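You operate a simulated robot arm through the tools that you are given. There is no shell and no other tool. Be economical: measure what you need, move in short steps, check, and stop when the job is done.

You run a simulated robot arm. Do the job below in one go: nothing can be reset, and whatever is moved stays where it is left.

## Task
Fetch the green filter and set it in the purple tote. Then open the upper drawer, fetch the marked beige housing and set it in the inside of the upper drawer, then shut the drawer. Then take the small carton and leave it on the top of the wooden bench. Then put the closed beige housing on the top of the wooden bench away in the inside of the large purple bin. Then take the blue bar on the top of the wooden bench and put it away on the top of the dark bench. Then press the desk off button three times. Keep to this order. Set down upright: small carton.

The check looks at the end state, three seconds after you hand in, the way a careful person would. Anything else that was tipped, shoved, dropped, spilled or broken makes it a failure.

## Robot
A 7-joint arm with a vacuum gripper on a trunk, on a base that drives. Base frame: it is fixed to the floor where the robot stands at the start and does not move with it; the origin is under the middle of the robot, x ahead of it, y to its left, z up; the surface under the hand at the start is at about z = 0.9. Units: m, degrees, N and s.
Its first joint turns from -166.0 to 166.0 degrees. Places, roughly: blue bar (8x3x3 cm) [-5.8, -3.1, 0.9]; closed beige housing [-5, -3, 1]; desk off button [-6, -5.1, 1.1]; green filter [0.5, 0.25, 1]; inside of the large purple bin (15x20 cm) [-6.56, -1.38, 1.1]; inside of the upper drawer [-5, -3.2, 0.7]; marked beige housing [-4, -3, 1]; purple tote (40x30x18 cm) [-1.2, -0.8, 0.9]; small carton (16x8x9 cm) [-4.3, -3.1, 0.9]; top of the dark bench [-3.6, -3, 0.9]; top of the wooden bench [-5.3, -3.4, 0.9]; upper drawer [-5, -3.2, 0.7]. Payload 1.06 kg.
Tool frame: the origin (TCP) lies in the middle of the cups' lips, and z points out of the cups. The gripper has 1 cup of 0.024 m across, covering 0.024 by 0.024 m (tool x, y); the bellows give 0.008 m. With the vacuum on, a cup seals on a smooth face that it is pressed against (1 to 4 N); it does not hold porous or soft things. The pull reaches 23 N.
Orientation is that of the tool frame in the base frame, as a unit quaternion [w, x, y, z]. With the cups facing straight down, the tool's x points along the base's -x, its y along +y and its z along -z.

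## Interface
- The arm moves only by the tool nudge_tool. Its argument "steps" is a list of rows, each a list of 3 entries, a list of its own where there are three numbers: the shift along the base's x, y, z in units of 25 mm (1.0 is 25 mm), then the turn, a rotation vector about the base's x, y, z in units of 8 degrees (1.0 is 8 degrees), then the vacuum: 1 switches it on, -1 off. In form: [[[tx, ty, tz], [ax, ay, az], valve], ...]. A call has 1 to 10 rows; each row shifts and turns the commanded pose from where the row before left it. A call with a number of a shift or a turn outside -1 to 1 is refused whole. Each row takes 0.2 s and may step no farther than 0.05 m and 8.6 degrees from the row before; otherwise, or with a gripper value out of range, the whole call is refused. Where a pose cannot be reached the arm comes as near as it can. A force on the tool above 40 N (or 10 N above the force at the start of the call, whichever is more), or a blocked arm, ends the call early, and 0.2 s more pass. The pull builds up within a second once a cup has sealed. Time passes only in rows, and 0.2 s behind the last, so rows that do not move give it time. The reply holds the time, the measured pose of the TCP, the force on the tool along the base axes and the pull of the vacuum, in the units named above and with some noise, with the torque about the TCP (base axes, N m) and any sound that the robot's microphone picked up, and new pictures: "views" is both (left out), scene, wrist or none.
- Cameras (640 x 400 px; columns grow to the right, rows downward): "scene" is now at [0.1791, 0.2016, 1.4733]; the picture's right is [-0.12, -0.99, 0.00], its down [-0.72, 0.09, -0.69] and it looks along [0.69, -0.08, -0.72] (base axes); focal length 260 px, centre (320, 200). "wrist" rides on the gripper at [0.078, 0.019, -0.096] in the tool frame; the picture's right is [-0.24, 0.97, 0.00], its down [-0.71, -0.17, -0.69] and it looks along [-0.67, -0.16, 0.73] (tool axes); focal length 243 px, centre (320, 200). There is no depth. A picture from a camera that has moved, and an enlarged one, comes with that camera's place and axes in the base frame and with its lens.
- roll_base(legs): drives the robot by 1 to 6 legs, each [ahead, left, turn to the left] in m, m and degrees, along the robot's own axes; the way and the turn of a leg run together, so that a leg with both is an arc; at most 1.5 m and 180 degrees a leg. The arm and the cameras ride along, it lands a little off, and it stops where it bumps. It gives what a move gives, and a new picture of the scene camera.
- head_to(pan, tilt): turns the head with the scene camera to pan (to the left, within 120 degrees either way) and tilt (down, from -29 to 69), counted from straight ahead of the robot. It gives what a move gives, and a new picture of the scene camera.
- inspect(camera, box): a new picture of the part [left, top, right, bottom] of that camera's present view, enlarged. The clock stands still meanwhile.
- finish_job(): hands the job in; it is judged then, once.

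Work in short steps. Places have to be worked out from the pictures, the camera data and where the tool is seen: move nearer, look again, correct. Check each grasp and each placing, and mend what went wrong. You have 196 turns and 260 pictures in all, those below and enlarged ones among them. Switch the vacuum off and draw the arm clear of the work before you hand the job in, unless the task says otherwise; then end with one line.

The tools are called after "Request:" by a JSON object that holds its "api" and its "payload". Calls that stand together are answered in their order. nudge_tool: Moves the arm, as the interface text tells. Its arguments: {"type":"object","properties":{"steps":{"type":"array","items":{"type":"array"}},"views":{"type":"string","enum":["both","scene","wrist","none"]}},"required":["steps"]} The other tools are called the same way: roll_base (legs) drives the base; head_to (pan, tilt) turns the head that bears the scene camera; inspect (camera, box) takes an enlarged picture of a part of a camera's view; finish_job () hands the job in.

At the start:

```text
time_s: 0.0
tool_pos: [0.5277, 0.1916, 1.1537]
tcp_rot: [0.0, 0.0, 1.0, 0.0]
force: [0.5, -0.5, -0.2]
moment: [-0.02, 0.06, 0.01]
pull: 0.1
robot x, y, heading: [0.0016, -0.0003, 0.1]
head pan, tilt: [-6.9, 46.3]
```

scene: 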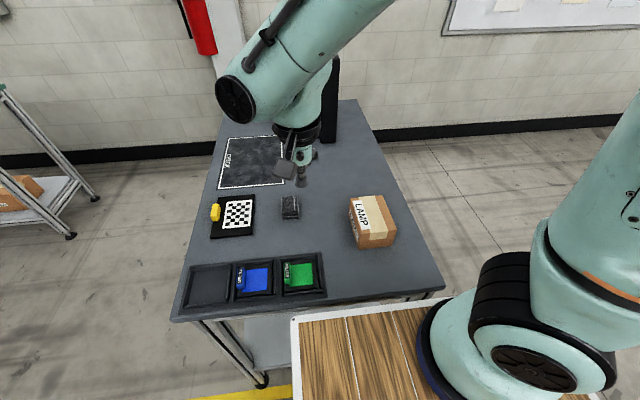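
wrist: 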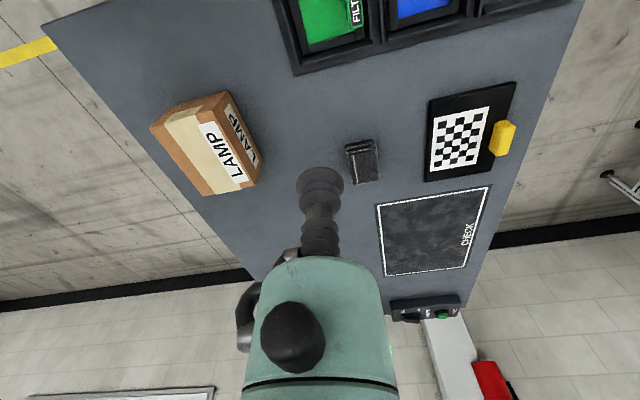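

The green filter seems to sit in the tray cell near pixel (300,275), roughly [0.475, 0.215]. I'll look closer before moving.

Request:
{"api": "inspect", "payload": {"camera": "scene", "box": [160, 180, 420, 340]}}

Request:
{"api": "inspect", "payload": {"camera": "wrist", "box": [240, 0, 560, 200]}}

```text
2.46 times, centred on (290, 260) of scene
camera zoom: at [0.1791, 0.2016, 1.4733], right [-0.12, -0.99, 0.0], down [-0.72, 0.09, -0.69], along [0.69, -0.08, -0.72], focal length 641 px, centre (394, 52)
```

zoom: 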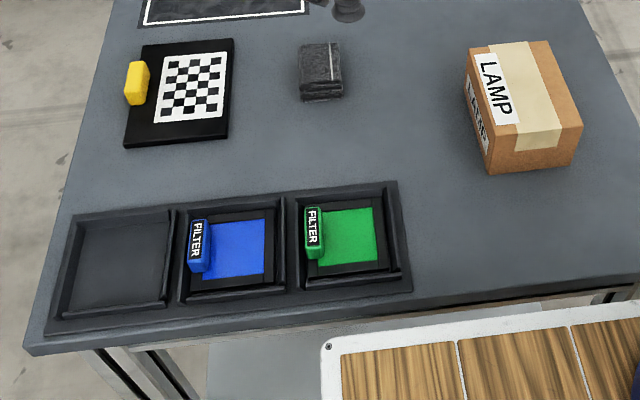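

```text
2.00 times, centred on (400, 100) of wrist
camera zoom: at [0.4482, 0.2111, 1.2512], right [0.24, 0.97, 0.0], down [0.71, -0.17, 0.69], along [0.67, -0.16, -0.73], focal length 485 px, centre (160, 400)
```

zoom: 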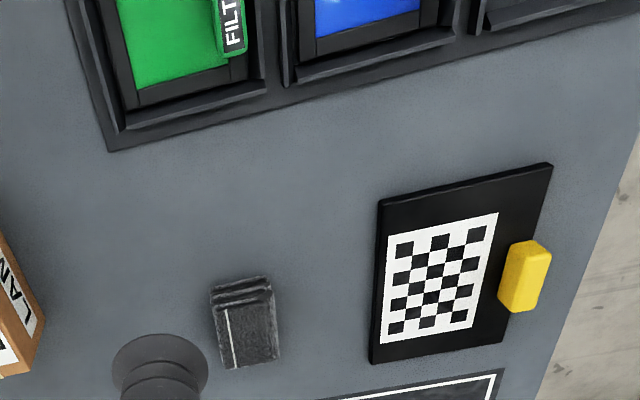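

The filter is a plate with a raised labelled tab, roughly at x 0.475, y 0.215 (plate) and y 0.242 (tab). I'll move the tool forward a little so the wrist camera sees it more squarely.

Request:
{"api": "nudge_tool", "payload": {"steps": [[[-1, 0.5, 0], [0, 0, 0], -1], [[-1, 0.3, 0], [0, 0, 0], -1], [[0, 0, 0], [0, -1, 0], -1], [[0, 0, 0], [0, -1, 0], -1], [[0, 0, 0], [0, -1, 0], -1]]}}

```text
time_s: 1.2
tool_pos: [0.4767, 0.2117, 1.1533]
tcp_rot: [0.208, 0.0, 0.978, 0.0]
force: [-0.6, -0.1, -0.1]
moment: [0.01, -0.03, 0.02]
pull: 0.1
robot x, y, heading: [-0.0007, 0.0008, -0.2]
head pan, tilt: [-6.9, 46.3]
camera scene: at [0.1792, 0.2017, 1.4733], right [-0.12, -0.99, 0.0], down [-0.72, 0.09, -0.69], along [0.69, -0.08, -0.72], focal length 260 px, centre (320, 200)
camera wrist: at [0.3659, 0.2312, 1.2111], right [0.21, 0.97, 0.1], down [0.37, -0.17, 0.91], along [0.91, -0.16, -0.39], focal length 243 px, centre (320, 200)
```

scene: 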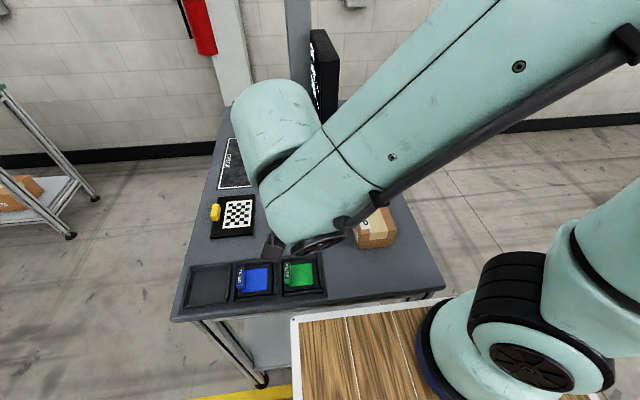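
wrist: 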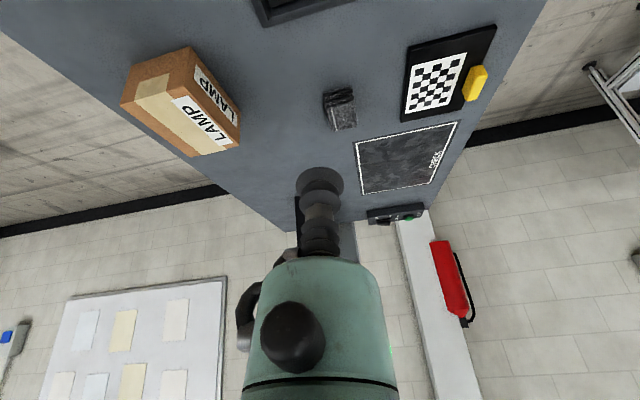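

That tilted the wrong way; turning back past vertical so the wrist camera looks down on the filter.

Request:
{"api": "nudge_tool", "payload": {"steps": [[[0, 0, 0], [0, 1, 0], -1], [[0, 0, 0], [0, 1, 0], -1], [[0, 0, 0], [0, 1, 0], -1], [[0, 0, 0], [0, 1, 0], -1], [[0, 0, 0], [0, 1, 0], -1], [[0, 0, 0], [0, 1, 0], -1]], "views": "wrist"}}

```text
time_s: 2.6
tool_pos: [0.476, 0.2125, 1.1555]
tcp_rot: [-0.209, -0.001, 0.978, 0.0]
force: [0.2, -0.3, 0.1]
moment: [0.0, -0.01, 0.01]
pull: 0.2
robot x, y, heading: [0.0001, -0.0007, 0.1]
head pan, tilt: [-6.9, 46.3]
camera wrist: at [0.4439, 0.2309, 1.2752], right [0.21, 0.97, -0.1], down [0.93, -0.17, 0.34], along [0.31, -0.16, -0.94], focal length 243 px, centre (320, 200)
```

wrist: 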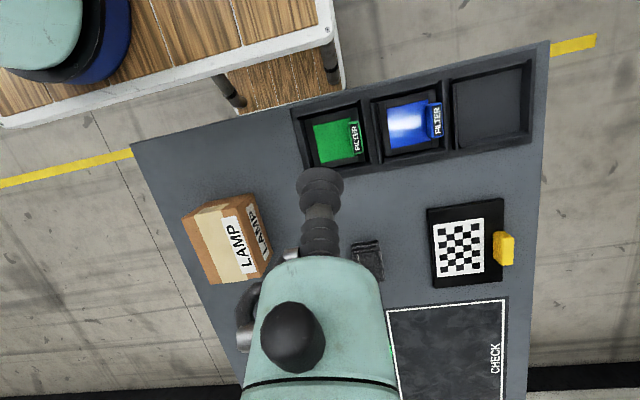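

The green plate's glossy centre computes to about [0.478, 0.21]. Going vertical again and descending above it.

Request:
{"api": "nudge_tool", "payload": {"steps": [[[0, 0, -1], [0, -1, 0], -1], [[0, 0, -1], [0, -1, 0], -1], [[0.05, -0.1, -1], [0, -1, 0], -1], [[0, 0, -1], [0, 0, 0], -1], [[0, 0, -1], [0, 0, 0], -1], [[0, 0, -1], [0, 0, 0], -1], [[0, 0, -0.5], [0, 0, 0], -1]]}}

```text
time_s: 4.2
tool_pos: [0.4773, 0.2084, 0.9924]
tcp_rot: [0.0, 0.0, 1.0, 0.0]
force: [-0.5, 0.1, -0.2]
moment: [0.01, 0.0, 0.04]
pull: 0.2
robot x, y, heading: [-0.0003, 0.0003, 0.0]
head pan, tilt: [-6.9, 46.3]
camera scene: at [0.179, 0.2015, 1.4733], right [-0.12, -0.99, 0.0], down [-0.72, 0.09, -0.69], along [0.69, -0.08, -0.72], focal length 260 px, centre (320, 200)
camera wrist: at [0.3992, 0.2287, 1.0887], right [0.24, 0.97, 0.0], down [0.71, -0.17, 0.69], along [0.67, -0.16, -0.73], focal length 243 px, centre (320, 200)
```

scene: 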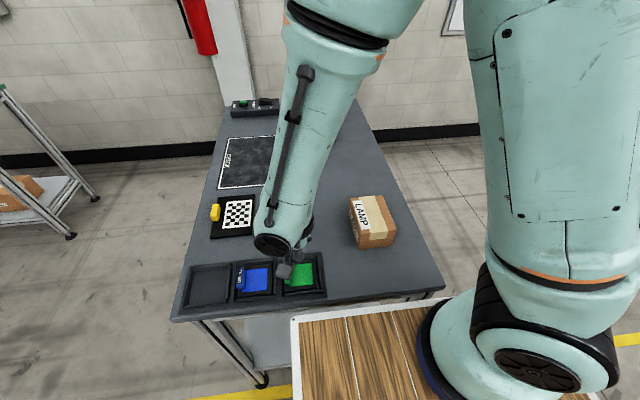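
wrist: 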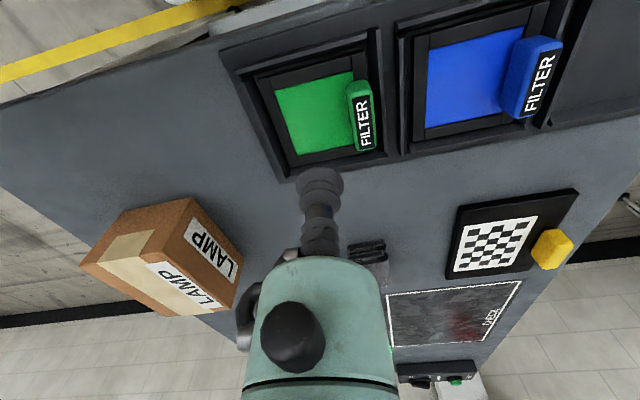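

Cup is over the green plate, tab about 3 cm to the side. Descending with vacuum on, in decreasing steps.

Request:
{"api": "nudge_tool", "payload": {"steps": [[[-0.12, -0.1, -1], [0, 0, 0], 1], [[0, 0, -0.8], [0, 0, 0], 1], [[0, 0, -0.3], [0, 0, 0], 1], [[0, 0, -0.2], [0, 0, 0], 1]], "views": "wrist"}}

```text
time_s: 5.2
tool_pos: [0.4743, 0.2062, 0.934]
tcp_rot: [0.0, -0.001, 1.0, 0.0]
force: [0.1, -0.8, 0.3]
moment: [0.01, 0.0, -0.02]
pull: 0.1
robot x, y, heading: [-0.002, 0.0006, -0.0]
head pan, tilt: [-6.9, 46.3]
camera wrist: at [0.3962, 0.2259, 1.031], right [0.23, 0.97, 0.0], down [0.71, -0.17, 0.69], along [0.67, -0.16, -0.73], focal length 243 px, centre (320, 200)
```

wrist: 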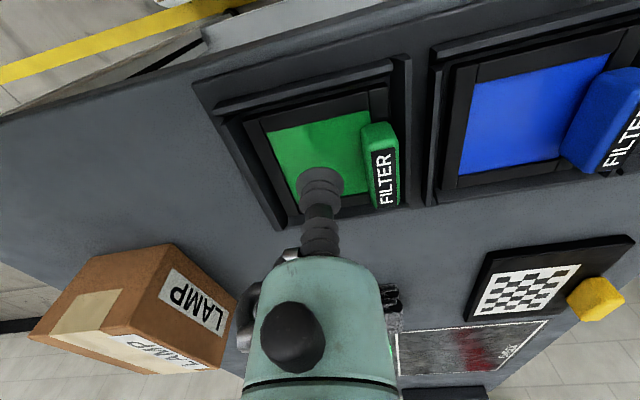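

Still ~2 cm above the plate. Continuing down in small steps until contact force shows.

Request:
{"api": "nudge_tool", "payload": {"steps": [[[-0.15, 0, -0.3], [0, 0, 0], 1], [[0, 0, -0.2], [0, 0, 0], 1], [[0, 0, -0.15], [0, 0, 0], 1], [[0, 0, -0.1], [0, 0, 0], 1]], "views": "wrist"}}

```text
time_s: 6.2
tool_pos: [0.4713, 0.2073, 0.916]
tcp_rot: [0.0, 0.0, 1.0, 0.0]
force: [0.7, -0.9, 0.0]
moment: [0.02, 0.0, -0.01]
pull: 0.0
robot x, y, heading: [0.0044, -0.0034, -0.2]
head pan, tilt: [-6.9, 46.3]
camera wrist: at [0.3927, 0.2259, 1.0123], right [0.23, 0.97, 0.0], down [0.71, -0.17, 0.69], along [0.67, -0.16, -0.73], focal length 243 px, centre (320, 200)
```

wrist: 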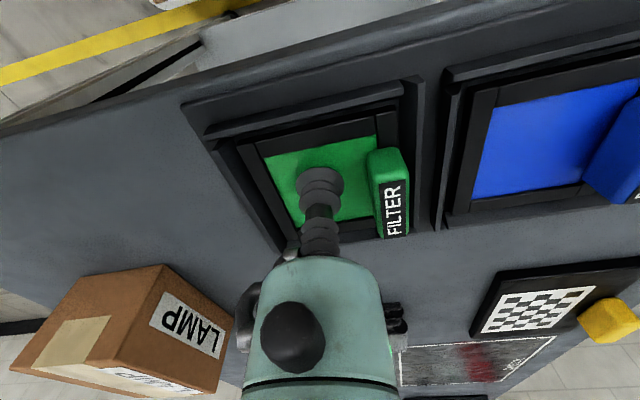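

Close to contact; continuing with 2.5 mm steps.

Request:
{"api": "nudge_tool", "payload": {"steps": [[[0, 0, -0.12], [0, 0, 0], 1], [[0, 0, -0.12], [0, 0, 0], 1], [[0, 0, -0.1], [0, 0, 0], 1]], "views": "none"}}

```text
time_s: 7.0
tool_pos: [0.4711, 0.2063, 0.9071]
tcp_rot: [0.0, 0.0, 1.0, -0.001]
force: [-0.4, -0.1, 13.1]
moment: [-0.02, 0.0, -0.05]
pull: 23.4
robot x, y, heading: [0.0041, 0.0008, 0.3]
head pan, tilt: [-6.9, 46.3]
```

Sealed with full pull (23 N). Lifting slowly.

Request:
{"api": "nudge_tool", "payload": {"steps": [[[0, 0, 0.2], [0, 0, 0], 1], [[0, 0, 0.3], [0, 0, 0], 1], [[0, 0, 0.5], [0, 0, 0], 1], [[0, 0, 1], [0, 0, 0], 1], [[0, 0, 1], [0, 0, 0], 1], [[0, 0, 1], [0, 0, 0], 1]]}}

```text
time_s: 8.4
tool_pos: [0.4722, 0.207, 1.0076]
tcp_rot: [0.0, 0.001, 1.0, 0.0]
force: [-0.3, 0.6, -0.4]
moment: [0.0, 0.04, -0.03]
pull: 23.3
robot x, y, heading: [0.0011, 0.001, 0.1]
head pan, tilt: [-6.9, 46.3]
camera scene: at [0.1792, 0.2019, 1.4732], right [-0.12, -0.99, 0.0], down [-0.72, 0.09, -0.69], along [0.69, -0.08, -0.72], focal length 260 px, centre (320, 200)
camera wrist: at [0.3928, 0.2261, 1.1038], right [0.24, 0.97, 0.0], down [0.71, -0.17, 0.68], along [0.67, -0.16, -0.73], focal length 243 px, centre (320, 200)
```

scene: 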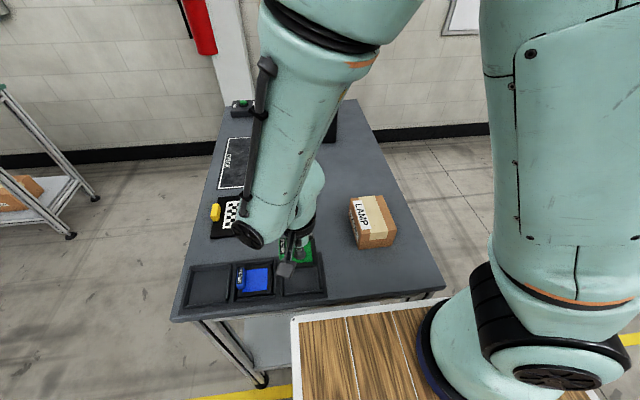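
wrist: 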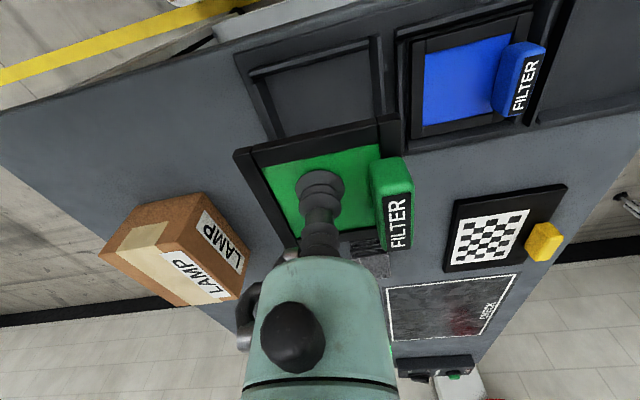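

The filter is held. Raise it further and turn the head toward the tote (behind right).

Request:
{"api": "nudge_tool", "payload": {"steps": [[[0, 0, 1], [0, 0, 0], 1], [[0, 0, 1], [0, 0, 0], 1], [[0, 0, 1], [0, 0, 0], 1], [[0, 0, 1], [0, 0, 0], 1], [[0, 0, 1], [0, 0, 0], 1], [[0, 0, 1], [0, 0, 0], 1]], "views": "none"}}

Request:
{"api": "head_to", "payload": {"pan": -120, "tilt": 30}}

Request:
{"api": "head_to", "payload": {"pan": 120, "tilt": 20}}

```text
time_s: 9.8
tool_pos: [0.4707, 0.2055, 1.1565]
tcp_rot: [0.0, -0.001, 1.0, 0.0]
force: [0.5, -0.6, -1.0]
moment: [-0.01, 0.03, -0.01]
pull: 23.0
robot x, y, heading: [0.0014, -0.0018, -0.1]
head pan, tilt: [-6.9, 46.3]
```

```text
time_s: 11.7
tool_pos: [0.4712, 0.2068, 1.1574]
tcp_rot: [0.0, 0.0, 1.0, 0.0]
force: [-0.3, -0.6, -1.0]
moment: [-0.02, 0.0, 0.01]
pull: 23.2
robot x, y, heading: [0.001, -0.0008, -0.2]
head pan, tilt: [-120.0, 30.0]
camera scene: at [0.0542, 0.133, 1.4977], right [-0.87, 0.5, 0.0], down [0.25, 0.43, -0.87], along [-0.43, -0.75, -0.5], focal length 260 px, centre (320, 200)
```

scene: 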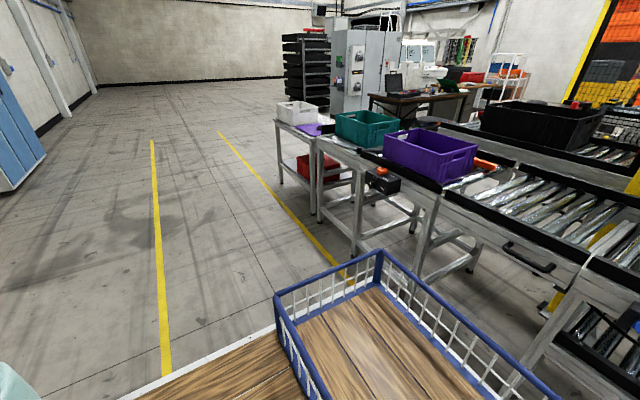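

```text
time_s: 15.1
tool_pos: [0.471, 0.2068, 1.1573]
tcp_rot: [0.0, 0.0, 1.0, 0.0]
force: [-0.9, 0.6, -1.1]
moment: [0.0, 0.0, 0.01]
pull: 22.8
robot x, y, heading: [0.0004, 0.0002, 0.0]
head pan, tilt: [120.0, 20.0]
camera scene: at [0.0528, 0.292, 1.5137], right [0.87, 0.5, 0.0], down [0.17, -0.3, -0.94], along [-0.47, 0.81, -0.34], focal length 260 px, centre (320, 200)
```

scene: 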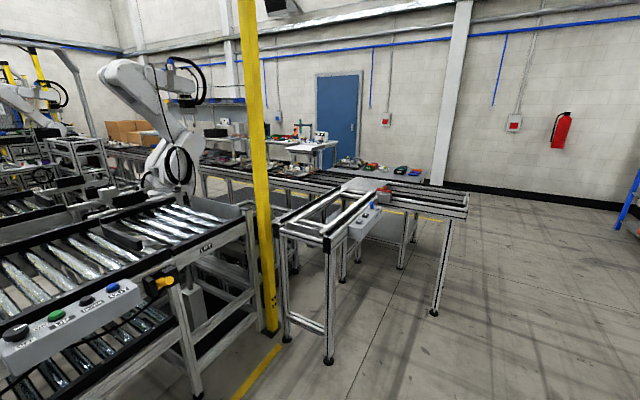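

The purple tote sits on a conveyor at about [-1.15,-0.75], whose near edge runs along y at x≈-1.0. I need the robot's own footprint: look straight down near the base both sides.

Request:
{"api": "head_to", "payload": {"pan": -80, "tilt": 69}}

Request:
{"api": "head_to", "payload": {"pan": -120, "tilt": 60}}

```text
time_s: 18.0
tool_pos: [0.4705, 0.2077, 1.1575]
tcp_rot: [0.0, 0.0, 1.0, 0.001]
force: [0.4, -0.2, 0.2]
moment: [-0.01, 0.0, 0.0]
pull: 23.3
robot x, y, heading: [0.0017, 0.0, -0.0]
head pan, tilt: [-80.0, 68.8]
camera scene: at [0.1091, 0.1562, 1.4462], right [-0.98, -0.17, 0.0], down [-0.16, 0.92, -0.36], along [0.06, -0.36, -0.93], focal length 260 px, centre (320, 200)
```

scene: 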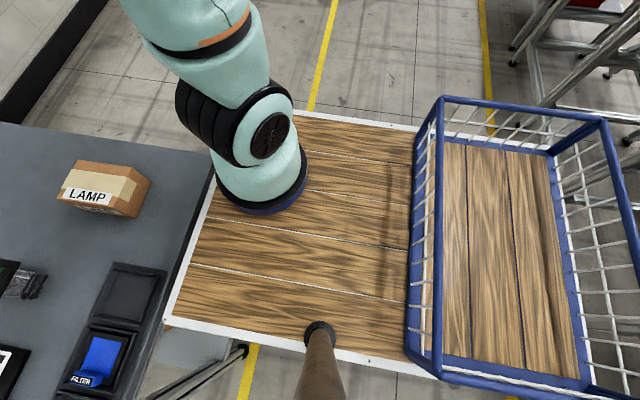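

```text
time_s: 19.1
tool_pos: [0.4708, 0.2057, 1.1575]
tcp_rot: [0.0, -0.001, 1.0, -0.001]
force: [0.1, -0.1, -0.6]
moment: [-0.04, -0.01, -0.02]
pull: 23.3
robot x, y, heading: [0.0018, 0.0015, -0.2]
head pan, tilt: [-120.0, 60.0]
camera scene: at [0.0661, 0.1536, 1.4556], right [-0.87, 0.5, 0.0], down [0.43, 0.75, -0.5], along [-0.25, -0.43, -0.87], focal length 260 px, centre (320, 200)
```

scene: 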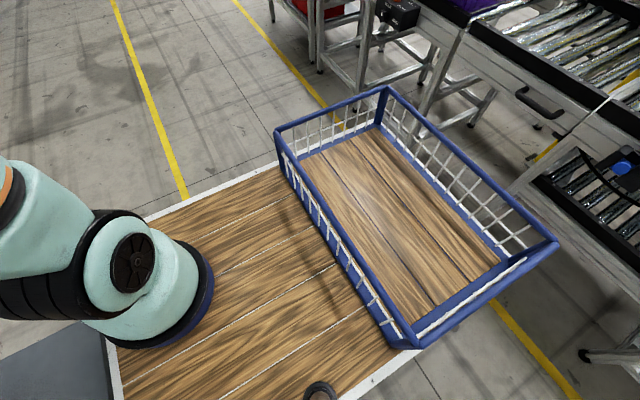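

Deck height comes out ~0.93 with the cart spanning about x −0.4…0.385, y ±0.25, so I can face the conveyor frontally. Back away from the table to the right, then turn around to face the tote.

Request:
{"api": "roll_base", "payload": {"legs": [[-0.25, 0, 0], [-0.05, -0.75, 0], [0, 0, -180]]}}

Request:
{"api": "head_to", "payload": {"pan": 0, "tilt": 45}}

```text
time_s: 32.0
tool_pos: [-0.7727, -0.9623, 1.1578]
tcp_rot: [-0.001, 1.0, 0.0, 0.001]
force: [0.1, -0.1, -1.3]
moment: [-0.04, 0.01, -0.04]
pull: 22.8
robot x, y, heading: [-0.3021, -0.7587, -179.8]
head pan, tilt: [-120.0, 60.0]
camera scene: at [-0.369, -0.9065, 1.4556], right [0.87, -0.5, 0.0], down [-0.43, -0.75, -0.5], along [0.25, 0.43, -0.87], focal length 260 px, centre (320, 200)
```

scene: 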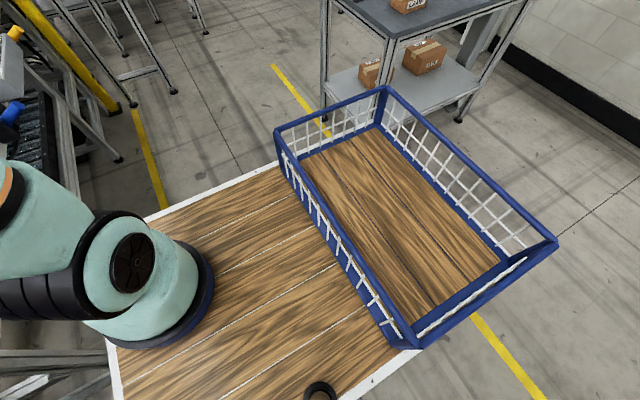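

```text
time_s: 34.0
tool_pos: [-0.7715, -0.9624, 1.1573]
tcp_rot: [0.0, 1.0, 0.001, 0.0]
force: [1.7, -0.3, 0.3]
moment: [0.0, 0.01, 0.04]
pull: 23.6
robot x, y, heading: [-0.3063, -0.7528, -180.0]
head pan, tilt: [0.0, 45.0]
camera scene: at [-0.4835, -0.9644, 1.4751], right [0.0, 1.0, 0.0], down [0.71, 0.0, -0.71], along [-0.71, 0.0, -0.71], focal length 260 px, centre (320, 200)
```

scene: 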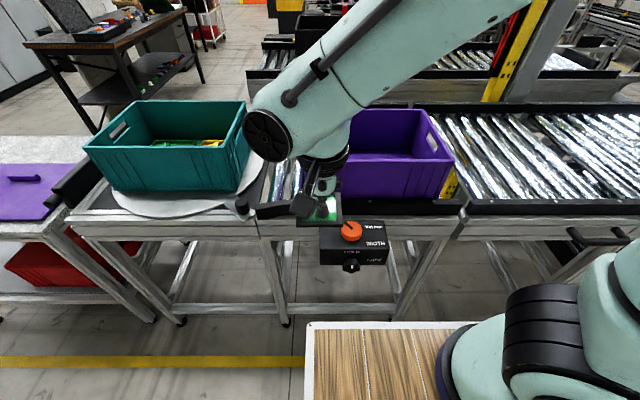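

Tote rim spans about x −1.03…−1.31, y −0.62…−1.02, floor about 0.9. I'll roll 0.1 m closer, then bring the filter over it at height.

Request:
{"api": "roll_base", "payload": {"legs": [[0.1, 0, 0]]}}

Request:
{"api": "nudge_tool", "payload": {"steps": [[[0, 0, 1], [0, 0, 0], 1], [[0, 0, 1], [0, 0, 0], 1], [[-1, 0, 0], [0, 0, 0], 1], [[-1, 0, 0], [0, 0, 0], 1], [[-1, 0.5, 0], [0, 0, 0], 1], [[-1, 0.5, 0], [0, 0, 0], 1], [[-1, 1, 0], [0, 0, 0], 1], [[-1, 1, 0], [0, 0, 0], 1], [[-1, 1, 0], [0, 0, 0], 1], [[-1, 1, 0], [0, 0, 0], 1]]}}

```text
time_s: 35.1
tool_pos: [-0.8727, -0.9624, 1.1582]
tcp_rot: [0.0, 1.0, 0.001, 0.0]
force: [0.0, -0.3, -0.8]
moment: [0.01, -0.02, 0.0]
pull: 22.8
robot x, y, heading: [-0.4022, -0.7572, -179.9]
head pan, tilt: [0.0, 45.0]
camera scene: at [-0.5839, -0.9646, 1.4751], right [0.0, 1.0, 0.0], down [0.71, 0.0, -0.71], along [-0.71, 0.0, -0.71], focal length 260 px, centre (320, 200)
```

scene: 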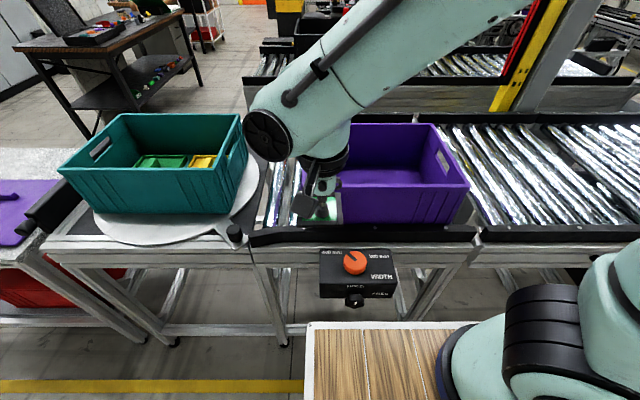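

```text
time_s: 37.3
tool_pos: [-1.0714, -0.8382, 1.2075]
tcp_rot: [0.0, 1.0, 0.001, 0.0]
force: [0.1, 0.0, -0.8]
moment: [0.04, 0.02, 0.03]
pull: 22.7
robot x, y, heading: [-0.403, -0.7535, -179.9]
head pan, tilt: [0.0, 45.0]
camera scene: at [-0.5834, -0.9648, 1.4751], right [0.0, 1.0, 0.0], down [0.71, 0.0, -0.71], along [-0.71, 0.0, -0.71], focal length 260 px, centre (320, 200)
camera wrist: at [-0.9938, -0.8574, 1.304], right [-0.23, -0.97, 0.0], down [-0.71, 0.17, 0.69], along [-0.67, 0.16, -0.73], focal length 243 px, centre (320, 200)
```

scene: 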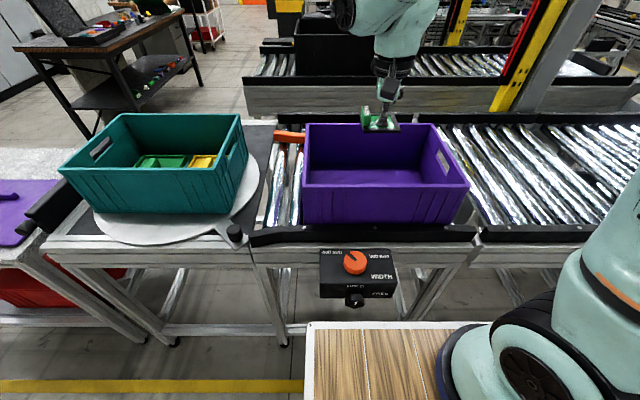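
wrist: 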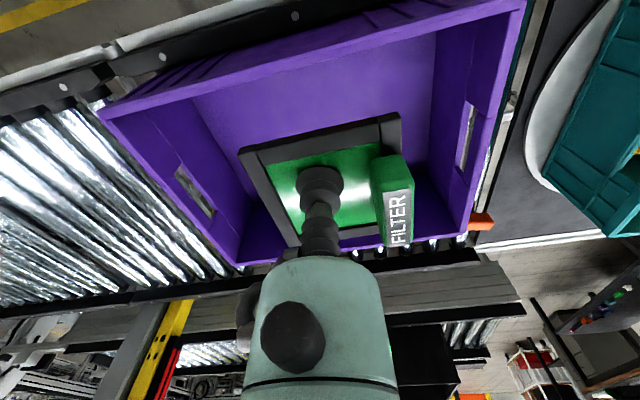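

Tote centre is ≈(−1.17, −0.815). Move over it and lower into the tote.

Request:
{"api": "nudge_tool", "payload": {"steps": [[[-1, 0.3, 0], [0, 0, 0], 1], [[-1, 0.3, 0], [0, 0, 0], 1], [[-1, 0.3, 0], [0, 0, 0], 1], [[-1, 0.1, 0], [0, 0, 0], 1], [[-0.2, 0, -1], [0, 0, 0], 1], [[0, 0, -1], [0, 0, 0], 1], [[0, 0, -1], [0, 0, 0], 1], [[0, 0, -1], [0, 0, 0], 1], [[0, 0, -1], [0, 0, 0], 1], [[0, 0, -1], [0, 0, 0], 1]]}}

```text
time_s: 39.5
tool_pos: [-1.1774, -0.8117, 1.0567]
tcp_rot: [0.0, 1.0, 0.0, -0.001]
force: [-0.3, 0.5, -0.4]
moment: [0.04, -0.01, 0.01]
pull: 23.0
robot x, y, heading: [-0.3999, -0.7536, -179.6]
head pan, tilt: [0.0, 45.0]
camera scene: at [-0.5836, -0.9646, 1.4751], right [0.0, 1.0, 0.0], down [0.71, 0.0, -0.71], along [-0.71, 0.0, -0.71], focal length 260 px, centre (320, 200)
camera wrist: at [-1.0987, -0.831, 1.1535], right [-0.23, -0.97, 0.0], down [-0.71, 0.17, 0.69], along [-0.67, 0.16, -0.73], focal length 243 px, centre (320, 200)
```

scene: 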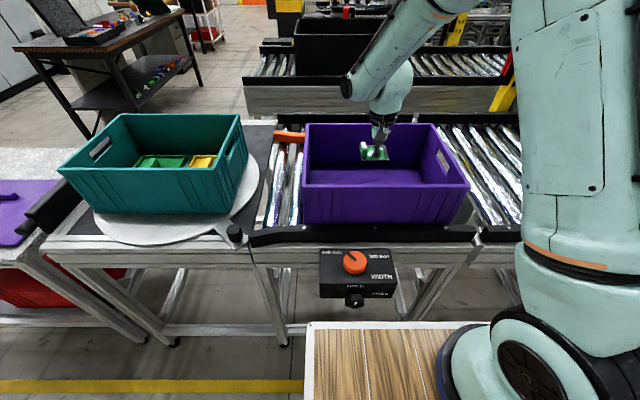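
wrist: 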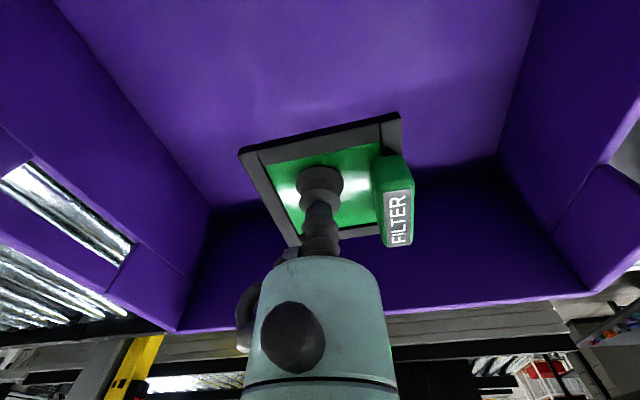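

Well centred. Lowering: coarse then fine, watching force.

Request:
{"api": "nudge_tool", "payload": {"steps": [[[0, 0, -1], [0, 0, 0], 1], [[0, 0, -1], [0, 0, 0], 1], [[0, 0, -1], [0, 0, 0], 1], [[0, 0, -0.5], [0, 0, 0], 1], [[0, 0, -0.4], [0, 0, 0], 1]]}}

```text
time_s: 40.7
tool_pos: [-1.1767, -0.8135, 0.9606]
tcp_rot: [0.0, 1.0, 0.001, 0.0]
force: [0.3, -0.4, -0.8]
moment: [0.02, -0.02, 0.0]
pull: 22.8
robot x, y, heading: [-0.4057, -0.7548, -179.9]
head pan, tilt: [0.0, 45.0]
camera scene: at [-0.5837, -0.9646, 1.4751], right [0.0, 1.0, 0.0], down [0.71, 0.0, -0.71], along [-0.71, 0.0, -0.71], focal length 260 px, centre (320, 200)
camera wrist: at [-1.0994, -0.8314, 1.0567], right [-0.23, -0.97, 0.0], down [-0.71, 0.17, 0.69], along [-0.67, 0.16, -0.73], focal length 243 px, centre (320, 200)
```

scene: 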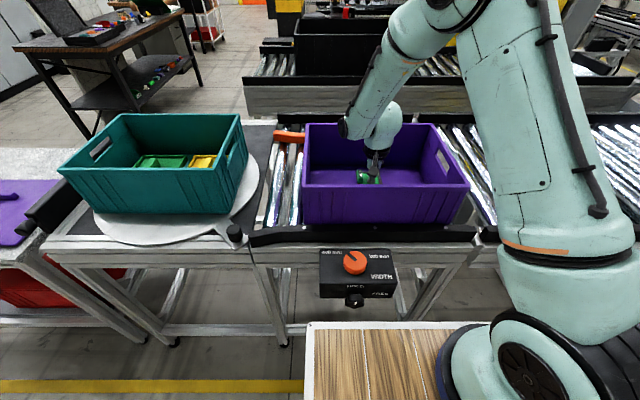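
wrist: 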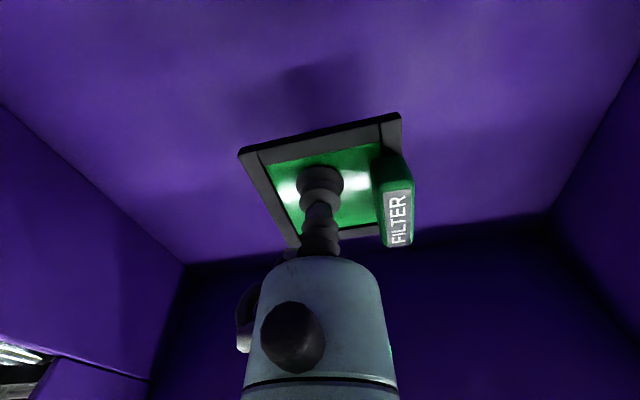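

Still above the tote floor; fine steps down.

Request:
{"api": "nudge_tool", "payload": {"steps": [[[0, 0, -0.3], [0, 0, 0], 1], [[0, 0, -0.3], [0, 0, 0], 1], [[0, 0, -0.2], [0, 0, 0], 1], [[0, 0, -0.15], [0, 0, 0], 1], [[0, 0, -0.15], [0, 0, 0], 1]], "views": "wrist"}}

```text
time_s: 41.9
tool_pos: [-1.1773, -0.8136, 0.9329]
tcp_rot: [0.0, 1.0, 0.001, 0.0]
force: [-0.7, 0.2, -0.8]
moment: [0.02, -0.04, -0.03]
pull: 22.7
robot x, y, heading: [-0.4018, -0.7578, -179.8]
head pan, tilt: [0.0, 45.0]
camera wrist: at [-1.0994, -0.8315, 1.029], right [-0.23, -0.97, 0.0], down [-0.71, 0.17, 0.69], along [-0.67, 0.16, -0.73], focal length 243 px, centre (320, 200)
```

wrist: 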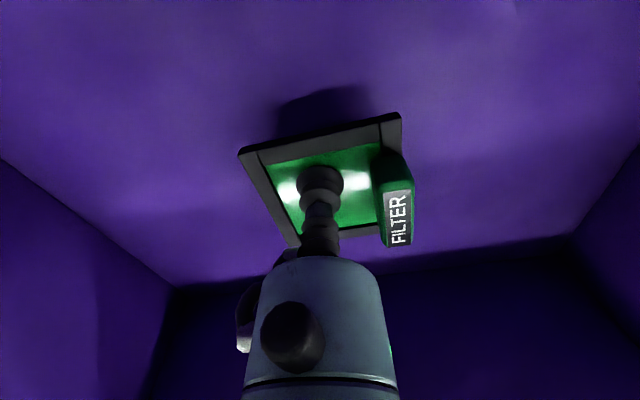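

Shadow is closing in but no contact yet; continue.

Request:
{"api": "nudge_tool", "payload": {"steps": [[[0, 0, -0.2], [0, 0, 0], 1], [[0, 0, -0.15], [0, 0, 0], 1], [[0, 0, -0.15], [0, 0, 0], 1], [[0, 0, -0.1], [0, 0, 0], 1]], "views": "wrist"}}

```text
time_s: 42.9
tool_pos: [-1.1763, -0.8131, 0.9176]
tcp_rot: [0.001, 1.0, 0.0, 0.0]
force: [2.0, -0.2, -0.5]
moment: [0.01, -0.04, 0.01]
pull: 23.1
robot x, y, heading: [-0.403, -0.7516, -180.0]
head pan, tilt: [0.0, 45.0]
camera wrist: at [-1.0994, -0.8314, 1.0137], right [-0.23, -0.97, 0.0], down [-0.71, 0.17, 0.69], along [-0.67, 0.16, -0.73], focal length 243 px, centre (320, 200)
```

wrist: 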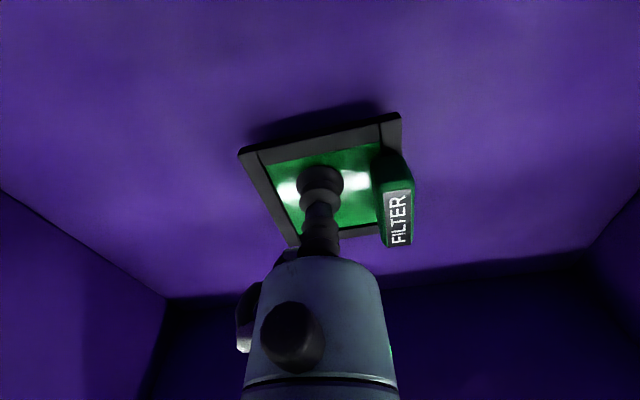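

Request:
{"api": "nudge_tool", "payload": {"steps": [[[0, 0, -0.12], [0, 0, 0], 1], [[0, 0, -0.12], [0, 0, 0], 1], [[0, 0, -0.12], [0, 0, 0], 1]], "views": "wrist"}}

```text
time_s: 43.7
tool_pos: [-1.1775, -0.8125, 0.9081]
tcp_rot: [0.0, 1.0, 0.0, 0.0]
force: [-0.8, 0.9, -0.7]
moment: [0.05, -0.04, 0.01]
pull: 23.2
robot x, y, heading: [-0.4028, -0.7575, -180.0]
head pan, tilt: [0.0, 45.0]
camera wrist: at [-1.0995, -0.8313, 1.0046], right [-0.23, -0.97, 0.0], down [-0.71, 0.17, 0.68], along [-0.67, 0.16, -0.73], focal length 243 px, centre (320, 200)
```

wrist: 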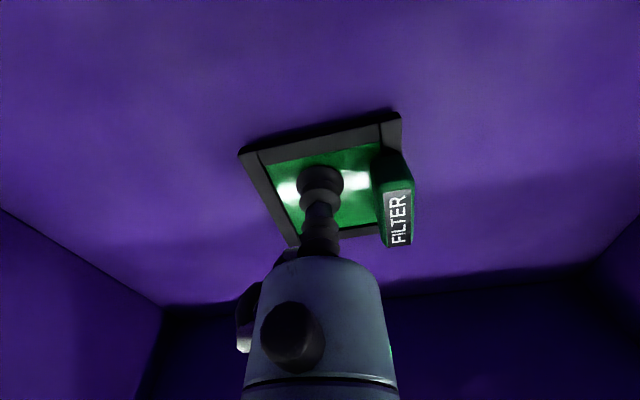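

The shadow has nearly vanished: almost down. A couple more fine steps.

Request:
{"api": "nudge_tool", "payload": {"steps": [[[0, 0, -0.08], [0, 0, 0], 1], [[0, 0, -0.08], [0, 0, 0], 1]], "views": "none"}}

```text
time_s: 44.3
tool_pos: [-1.1784, -0.8122, 0.9037]
tcp_rot: [0.001, 1.0, 0.0, -0.001]
force: [0.1, -0.3, 9.2]
moment: [0.03, -0.02, 0.02]
pull: 22.8
robot x, y, heading: [-0.4036, -0.7585, -179.8]
head pan, tilt: [0.0, 45.0]
```

Contact (9 N). Vacuum off, wait, then lift.

Request:
{"api": "nudge_tool", "payload": {"steps": [[[0, 0, 0.05], [0, 0, 0], -1], [[0, 0, 0], [0, 0, 0], -1], [[0, 0, 0], [0, 0, 0], -1], [[0, 0, 0.2], [0, 0, 0], -1], [[0, 0, 0.5], [0, 0, 0], -1], [[0, 0, 1], [0, 0, 0], -1], [[0, 0, 1], [0, 0, 0], -1]], "views": "wrist"}}

```text
time_s: 45.9
tool_pos: [-1.1772, -0.813, 0.9719]
tcp_rot: [0.0, 1.0, 0.002, 0.0]
force: [-0.2, 0.4, -0.2]
moment: [-0.02, -0.01, -0.02]
pull: 0.2
robot x, y, heading: [-0.4016, -0.7536, -179.6]
head pan, tilt: [0.0, 45.0]
camera wrist: at [-1.0986, -0.8314, 1.0693], right [-0.23, -0.97, 0.0], down [-0.71, 0.17, 0.68], along [-0.67, 0.16, -0.73], focal length 243 px, centre (320, 200)
```

wrist: 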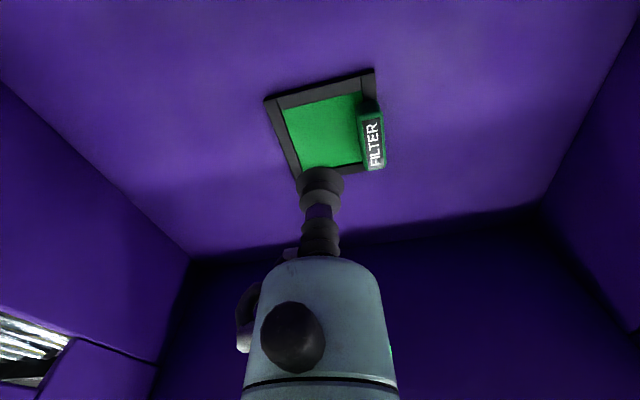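

Filter rests in the tote. Raise out and retract the arm toward the robot.

Request:
{"api": "nudge_tool", "payload": {"steps": [[[0, 0, 1], [0, 0, 0], -1], [[0, 0, 1], [0, 0, 0], -1], [[0, 0, 1], [0, 0, 0], -1], [[0, 0, 1], [0, 0, 0], -1], [[0, 0, 1], [0, 0, 0], -1], [[0, 0, 1], [0, 0, 0], -1], [[0, 0, 1], [0, 0, 0], -1], [[0, 0, 1], [0, 0, 0], -1], [[0, 0, 1], [0, 0, 0], -1], [[0, 0, 1], [0, 0, 0], -1]], "views": "none"}}

Request:
{"api": "nudge_tool", "payload": {"steps": [[[1, 0, 0], [0, 0, 0], -1], [[1, 0, 0], [0, 0, 0], -1], [[1, 0, 0], [0, 0, 0], -1], [[1, 0, 0], [0, 0, 0], -1], [[1, 0, 0], [0, 0, 0], -1], [[1, 0, 0], [0, 0, 0], -1], [[1, 0, 0], [0, 0, 0], -1], [[1, 0, 0], [0, 0, 0], -1], [[1, 0, 0], [0, 0, 0], -1], [[1, 0, 0], [0, 0, 0], -1]], "views": "none"}}

Request:
{"api": "head_to", "payload": {"pan": 45, "tilt": 20}}

Request:
{"api": "head_to", "payload": {"pan": 0, "tilt": 15}}

```text
time_s: 48.1
tool_pos: [-1.1766, -0.8135, 1.2231]
tcp_rot: [0.0, 1.0, 0.001, 0.0]
force: [-0.2, 0.0, 0.0]
moment: [-0.02, -0.02, -0.01]
pull: 0.0
robot x, y, heading: [-0.4028, -0.7575, -180.1]
head pan, tilt: [0.0, 45.0]
```

```text
time_s: 50.3
tool_pos: [-0.928, -0.8133, 1.2222]
tcp_rot: [-0.001, 1.0, 0.001, 0.001]
force: [0.3, 0.6, 0.2]
moment: [0.01, -0.03, 0.01]
pull: 0.1
robot x, y, heading: [-0.4043, -0.7542, -179.6]
head pan, tilt: [0.0, 45.0]
```

```text
time_s: 51.4
tool_pos: [-0.9277, -0.8134, 1.2229]
tcp_rot: [0.0, 1.0, 0.0, 0.0]
force: [-1.1, -1.0, -0.8]
moment: [-0.01, 0.0, 0.03]
pull: 0.0
robot x, y, heading: [-0.4024, -0.7557, -179.9]
head pan, tilt: [45.0, 20.0]
camera scene: at [-0.5682, -1.0304, 1.5137], right [-0.71, 0.71, 0.0], down [0.24, 0.24, -0.94], along [-0.66, -0.66, -0.34], focal length 260 px, centre (320, 200)
```

scene: 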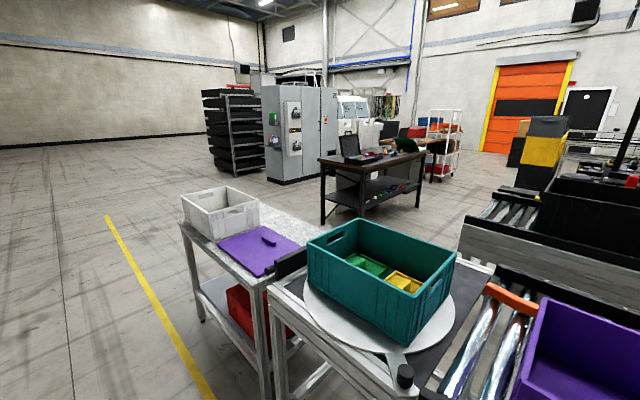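

```text
time_s: 52.5
tool_pos: [-0.9269, -0.8127, 1.2228]
tcp_rot: [0.0, 1.0, 0.002, 0.0]
force: [-0.3, 0.9, 0.2]
moment: [-0.03, 0.0, -0.01]
pull: 0.0
robot x, y, heading: [-0.4007, -0.7544, -179.9]
head pan, tilt: [0.0, 15.0]
camera scene: at [-0.5959, -0.9647, 1.5219], right [0.0, 1.0, 0.0], down [0.26, 0.0, -0.97], along [-0.97, 0.0, -0.26], focal length 260 px, centre (320, 200)
```

scene: 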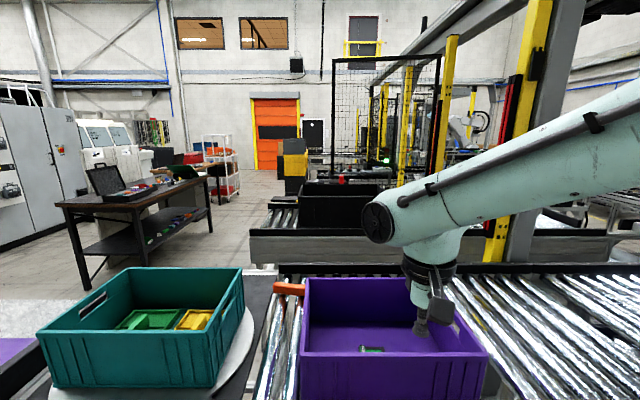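

The filter is fine in the tote. Let me zoom at the benches beyond to plan the route.

Request:
{"api": "inspect", "payload": {"camera": "scene", "box": [40, 120, 280, 270]}}

```text
2.67 times, centred on (160, 195) of scene
camera zoom: at [-0.5959, -0.9647, 1.5219], right [0.0, 1.0, 0.0], down [0.26, 0.0, -0.97], along [-0.97, 0.0, -0.26], focal length 694 px, centre (747, 213)
```

zoom: 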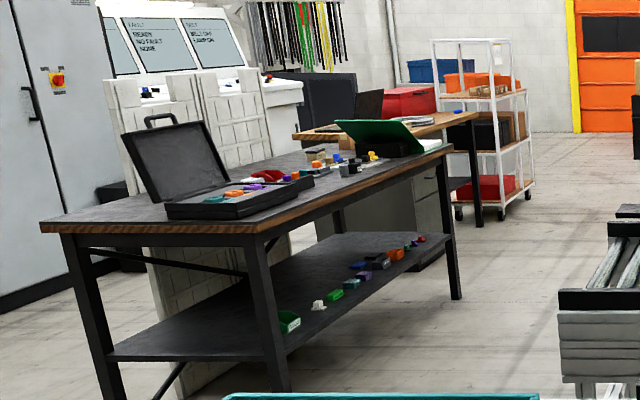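

Dark bench spans about x −2.7…−4.0, y −2.45…−3.2; wooden bench behind it. I'll drive around the near tables' left end (y < −2.6) to get a closer look.

Request:
{"api": "roll_base", "payload": {"legs": [[-0.1, 0, 0], [0, 1.3, 0], [0, 1.3, 0]]}}

Request:
{"api": "head_to", "payload": {"pan": 0, "tilt": 30}}

Request:
{"api": "head_to", "payload": {"pan": -45, "tilt": 30}}

```text
time_s: 65.9
tool_pos: [-0.8568, -3.3989, 1.2216]
tcp_rot: [0.0, 1.0, -0.007, 0.0]
force: [0.6, 0.1, -0.2]
moment: [0.0, -0.03, -0.01]
pull: 0.1
robot x, y, heading: [-0.3314, -3.3505, 179.3]
head pan, tilt: [0.0, 15.0]
camera scene: at [-0.5268, -3.5559, 1.5219], right [0.01, 1.0, 0.0], down [0.26, 0.0, -0.97], along [-0.97, 0.01, -0.26], focal length 260 px, centre (320, 200)
```

scene: 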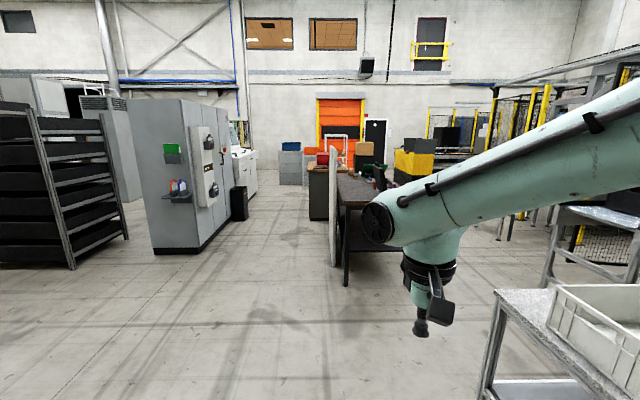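

```text
time_s: 66.7
tool_pos: [-0.8567, -3.3989, 1.2238]
tcp_rot: [0.0, 1.0, -0.007, 0.0]
force: [0.3, -0.2, -0.4]
moment: [-0.01, -0.06, -0.01]
pull: 0.1
robot x, y, heading: [-0.3311, -3.3537, 179.5]
head pan, tilt: [0.0, 30.0]
camera scene: at [-0.5239, -3.5559, 1.4977], right [0.01, 1.0, 0.0], down [0.5, -0.01, -0.87], along [-0.87, 0.01, -0.5], focal length 260 px, centre (320, 200)
```

scene: 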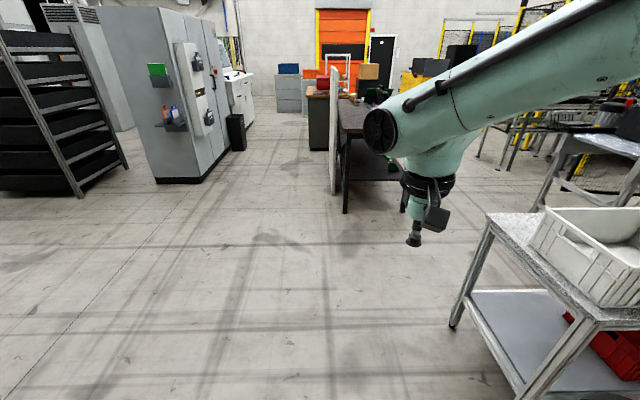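

```text
time_s: 67.8
tool_pos: [-0.8564, -3.3992, 1.2226]
tcp_rot: [0.0, 1.0, -0.007, 0.0]
force: [0.3, 0.0, -0.1]
moment: [-0.02, 0.0, 0.0]
pull: 0.1
robot x, y, heading: [-0.3303, -3.3493, 178.7]
head pan, tilt: [-45.0, 30.0]
camera scene: at [-0.4966, -3.4924, 1.4977], right [0.72, 0.7, 0.0], down [0.35, -0.36, -0.87], along [-0.6, 0.62, -0.5], focal length 260 px, centre (320, 200)
```

scene: 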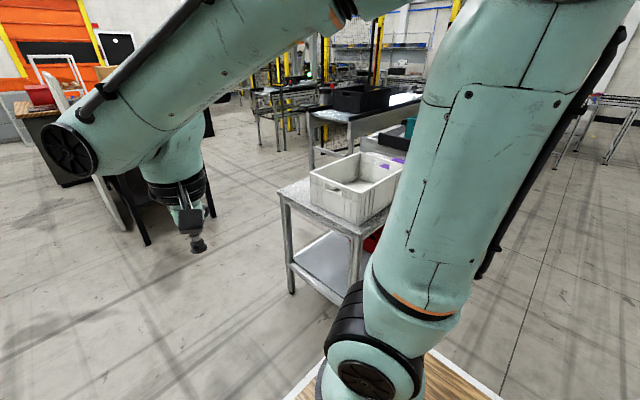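

The dark bench has a white panel at its −y side, so it's accessed from the aisle on the +y side. Drive through the gap at x≈−2.1, turning to face +y.

Request:
{"api": "roll_base", "payload": {"legs": [[0.9, 0.12, 0], [0.87, 0.12, 0], [0, 0, -89]]}}

Request:
{"api": "head_to", "payload": {"pan": 30, "tilt": 25}}

Request:
{"api": "head_to", "payload": {"pan": -20, "tilt": 35}}

```text
time_s: 80.5
tool_pos: [-2.1489, -3.0352, 1.223]
tcp_rot: [0.0, 0.709, -0.705, 0.0]
force: [-0.6, -0.6, -0.4]
moment: [0.01, 0.0, 0.02]
pull: 0.1
robot x, y, heading: [-2.0944, -3.5611, 90.3]
head pan, tilt: [-45.0, 30.0]
camera scene: at [-2.2375, -3.3961, 1.4977], right [0.71, -0.7, 0.0], down [-0.35, -0.36, -0.87], along [0.61, 0.62, -0.5], focal length 260 px, centre (320, 200)
```

scene: 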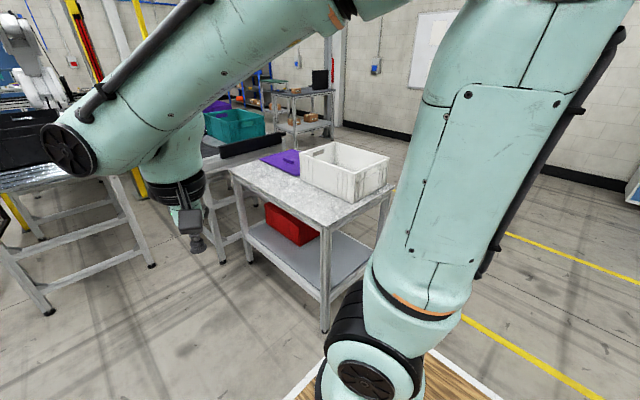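

```text
time_s: 82.0
tool_pos: [-2.1508, -3.0352, 1.2228]
tcp_rot: [0.0, 0.71, -0.704, 0.001]
force: [0.0, 1.0, 0.6]
moment: [0.0, -0.01, 0.0]
pull: 0.0
robot x, y, heading: [-2.089, -3.5648, 90.2]
head pan, tilt: [30.0, 25.0]
camera scene: at [-2.3476, -3.3811, 1.5056], right [0.86, 0.51, 0.0], down [0.21, -0.36, -0.91], along [-0.46, 0.78, -0.42], focal length 260 px, centre (320, 200)
```

scene: 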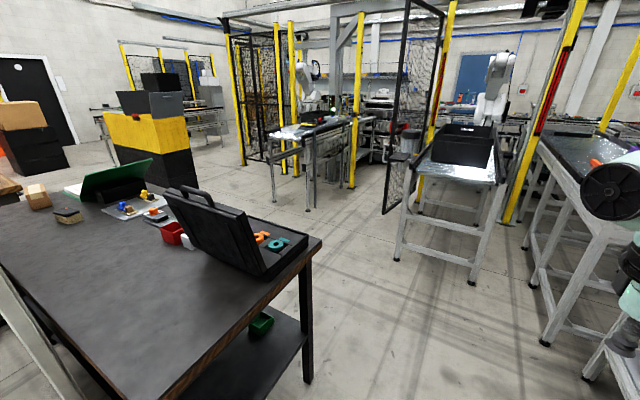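

```text
time_s: 83.2
tool_pos: [-2.1505, -3.0354, 1.2224]
tcp_rot: [0.001, 0.709, -0.705, 0.0]
force: [-0.4, 0.8, 0.9]
moment: [0.02, 0.04, 0.03]
pull: 0.1
robot x, y, heading: [-2.0885, -3.5625, 90.1]
head pan, tilt: [-20.0, 35.0]
camera scene: at [-2.2716, -3.3775, 1.4899], right [0.94, -0.33, 0.0], down [-0.19, -0.54, -0.82], along [0.27, 0.77, -0.57], focal length 260 px, centre (320, 200)
```

scene: 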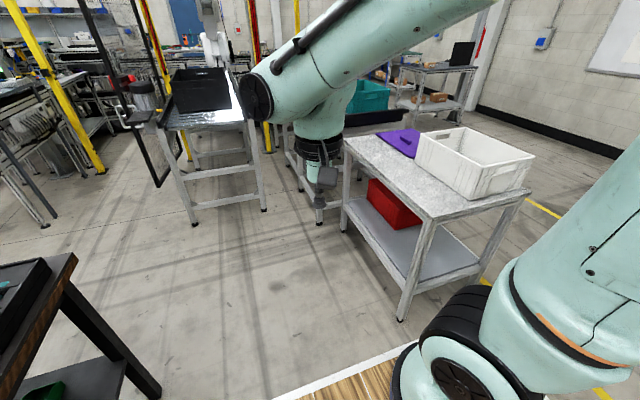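

Clear aisle ahead between the conveyor end (y≈−1.4) and bench (y≈−2.45). Zoom at the objects on the dark bench first.

Request:
{"api": "head_to", "payload": {"pan": 52, "tilt": 25}}

Request:
{"api": "inspect", "payload": {"camera": "scene", "box": [100, 100, 420, 300]}}

```text
time_s: 84.6
tool_pos: [-2.1494, -3.035, 1.2229]
tcp_rot: [-0.001, 0.71, -0.705, -0.001]
force: [0.1, -0.1, 0.1]
moment: [0.01, 0.0, -0.01]
pull: 0.0
robot x, y, heading: [-2.088, -3.5581, 90.4]
head pan, tilt: [52.0, 25.0]
camera scene: at [-2.374, -3.4043, 1.5056], right [0.61, 0.79, 0.0], down [0.33, -0.26, -0.91], along [-0.72, 0.55, -0.42], focal length 260 px, centre (320, 200)
```

scene: 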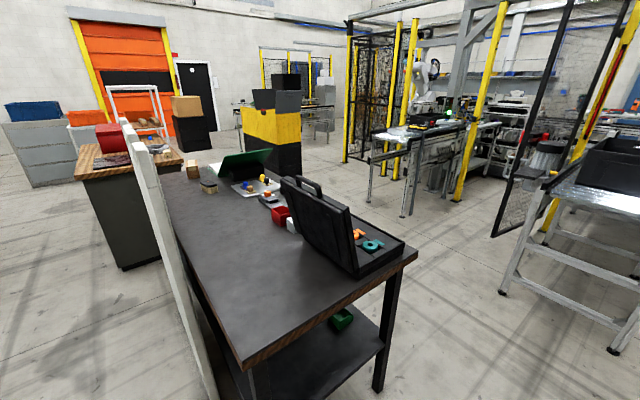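

```text
2.00 times, centred on (260, 200) of scene
camera zoom: at [-2.374, -3.4043, 1.5056], right [0.61, 0.79, 0.0], down [0.33, -0.26, -0.91], along [-0.72, 0.55, -0.42], focal length 521 px, centre (440, 200)
```

zoom: 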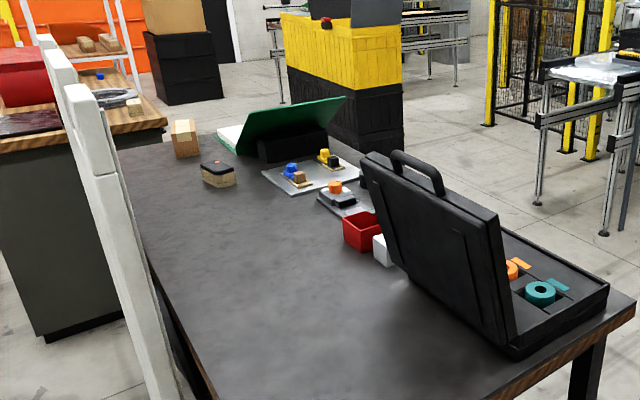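

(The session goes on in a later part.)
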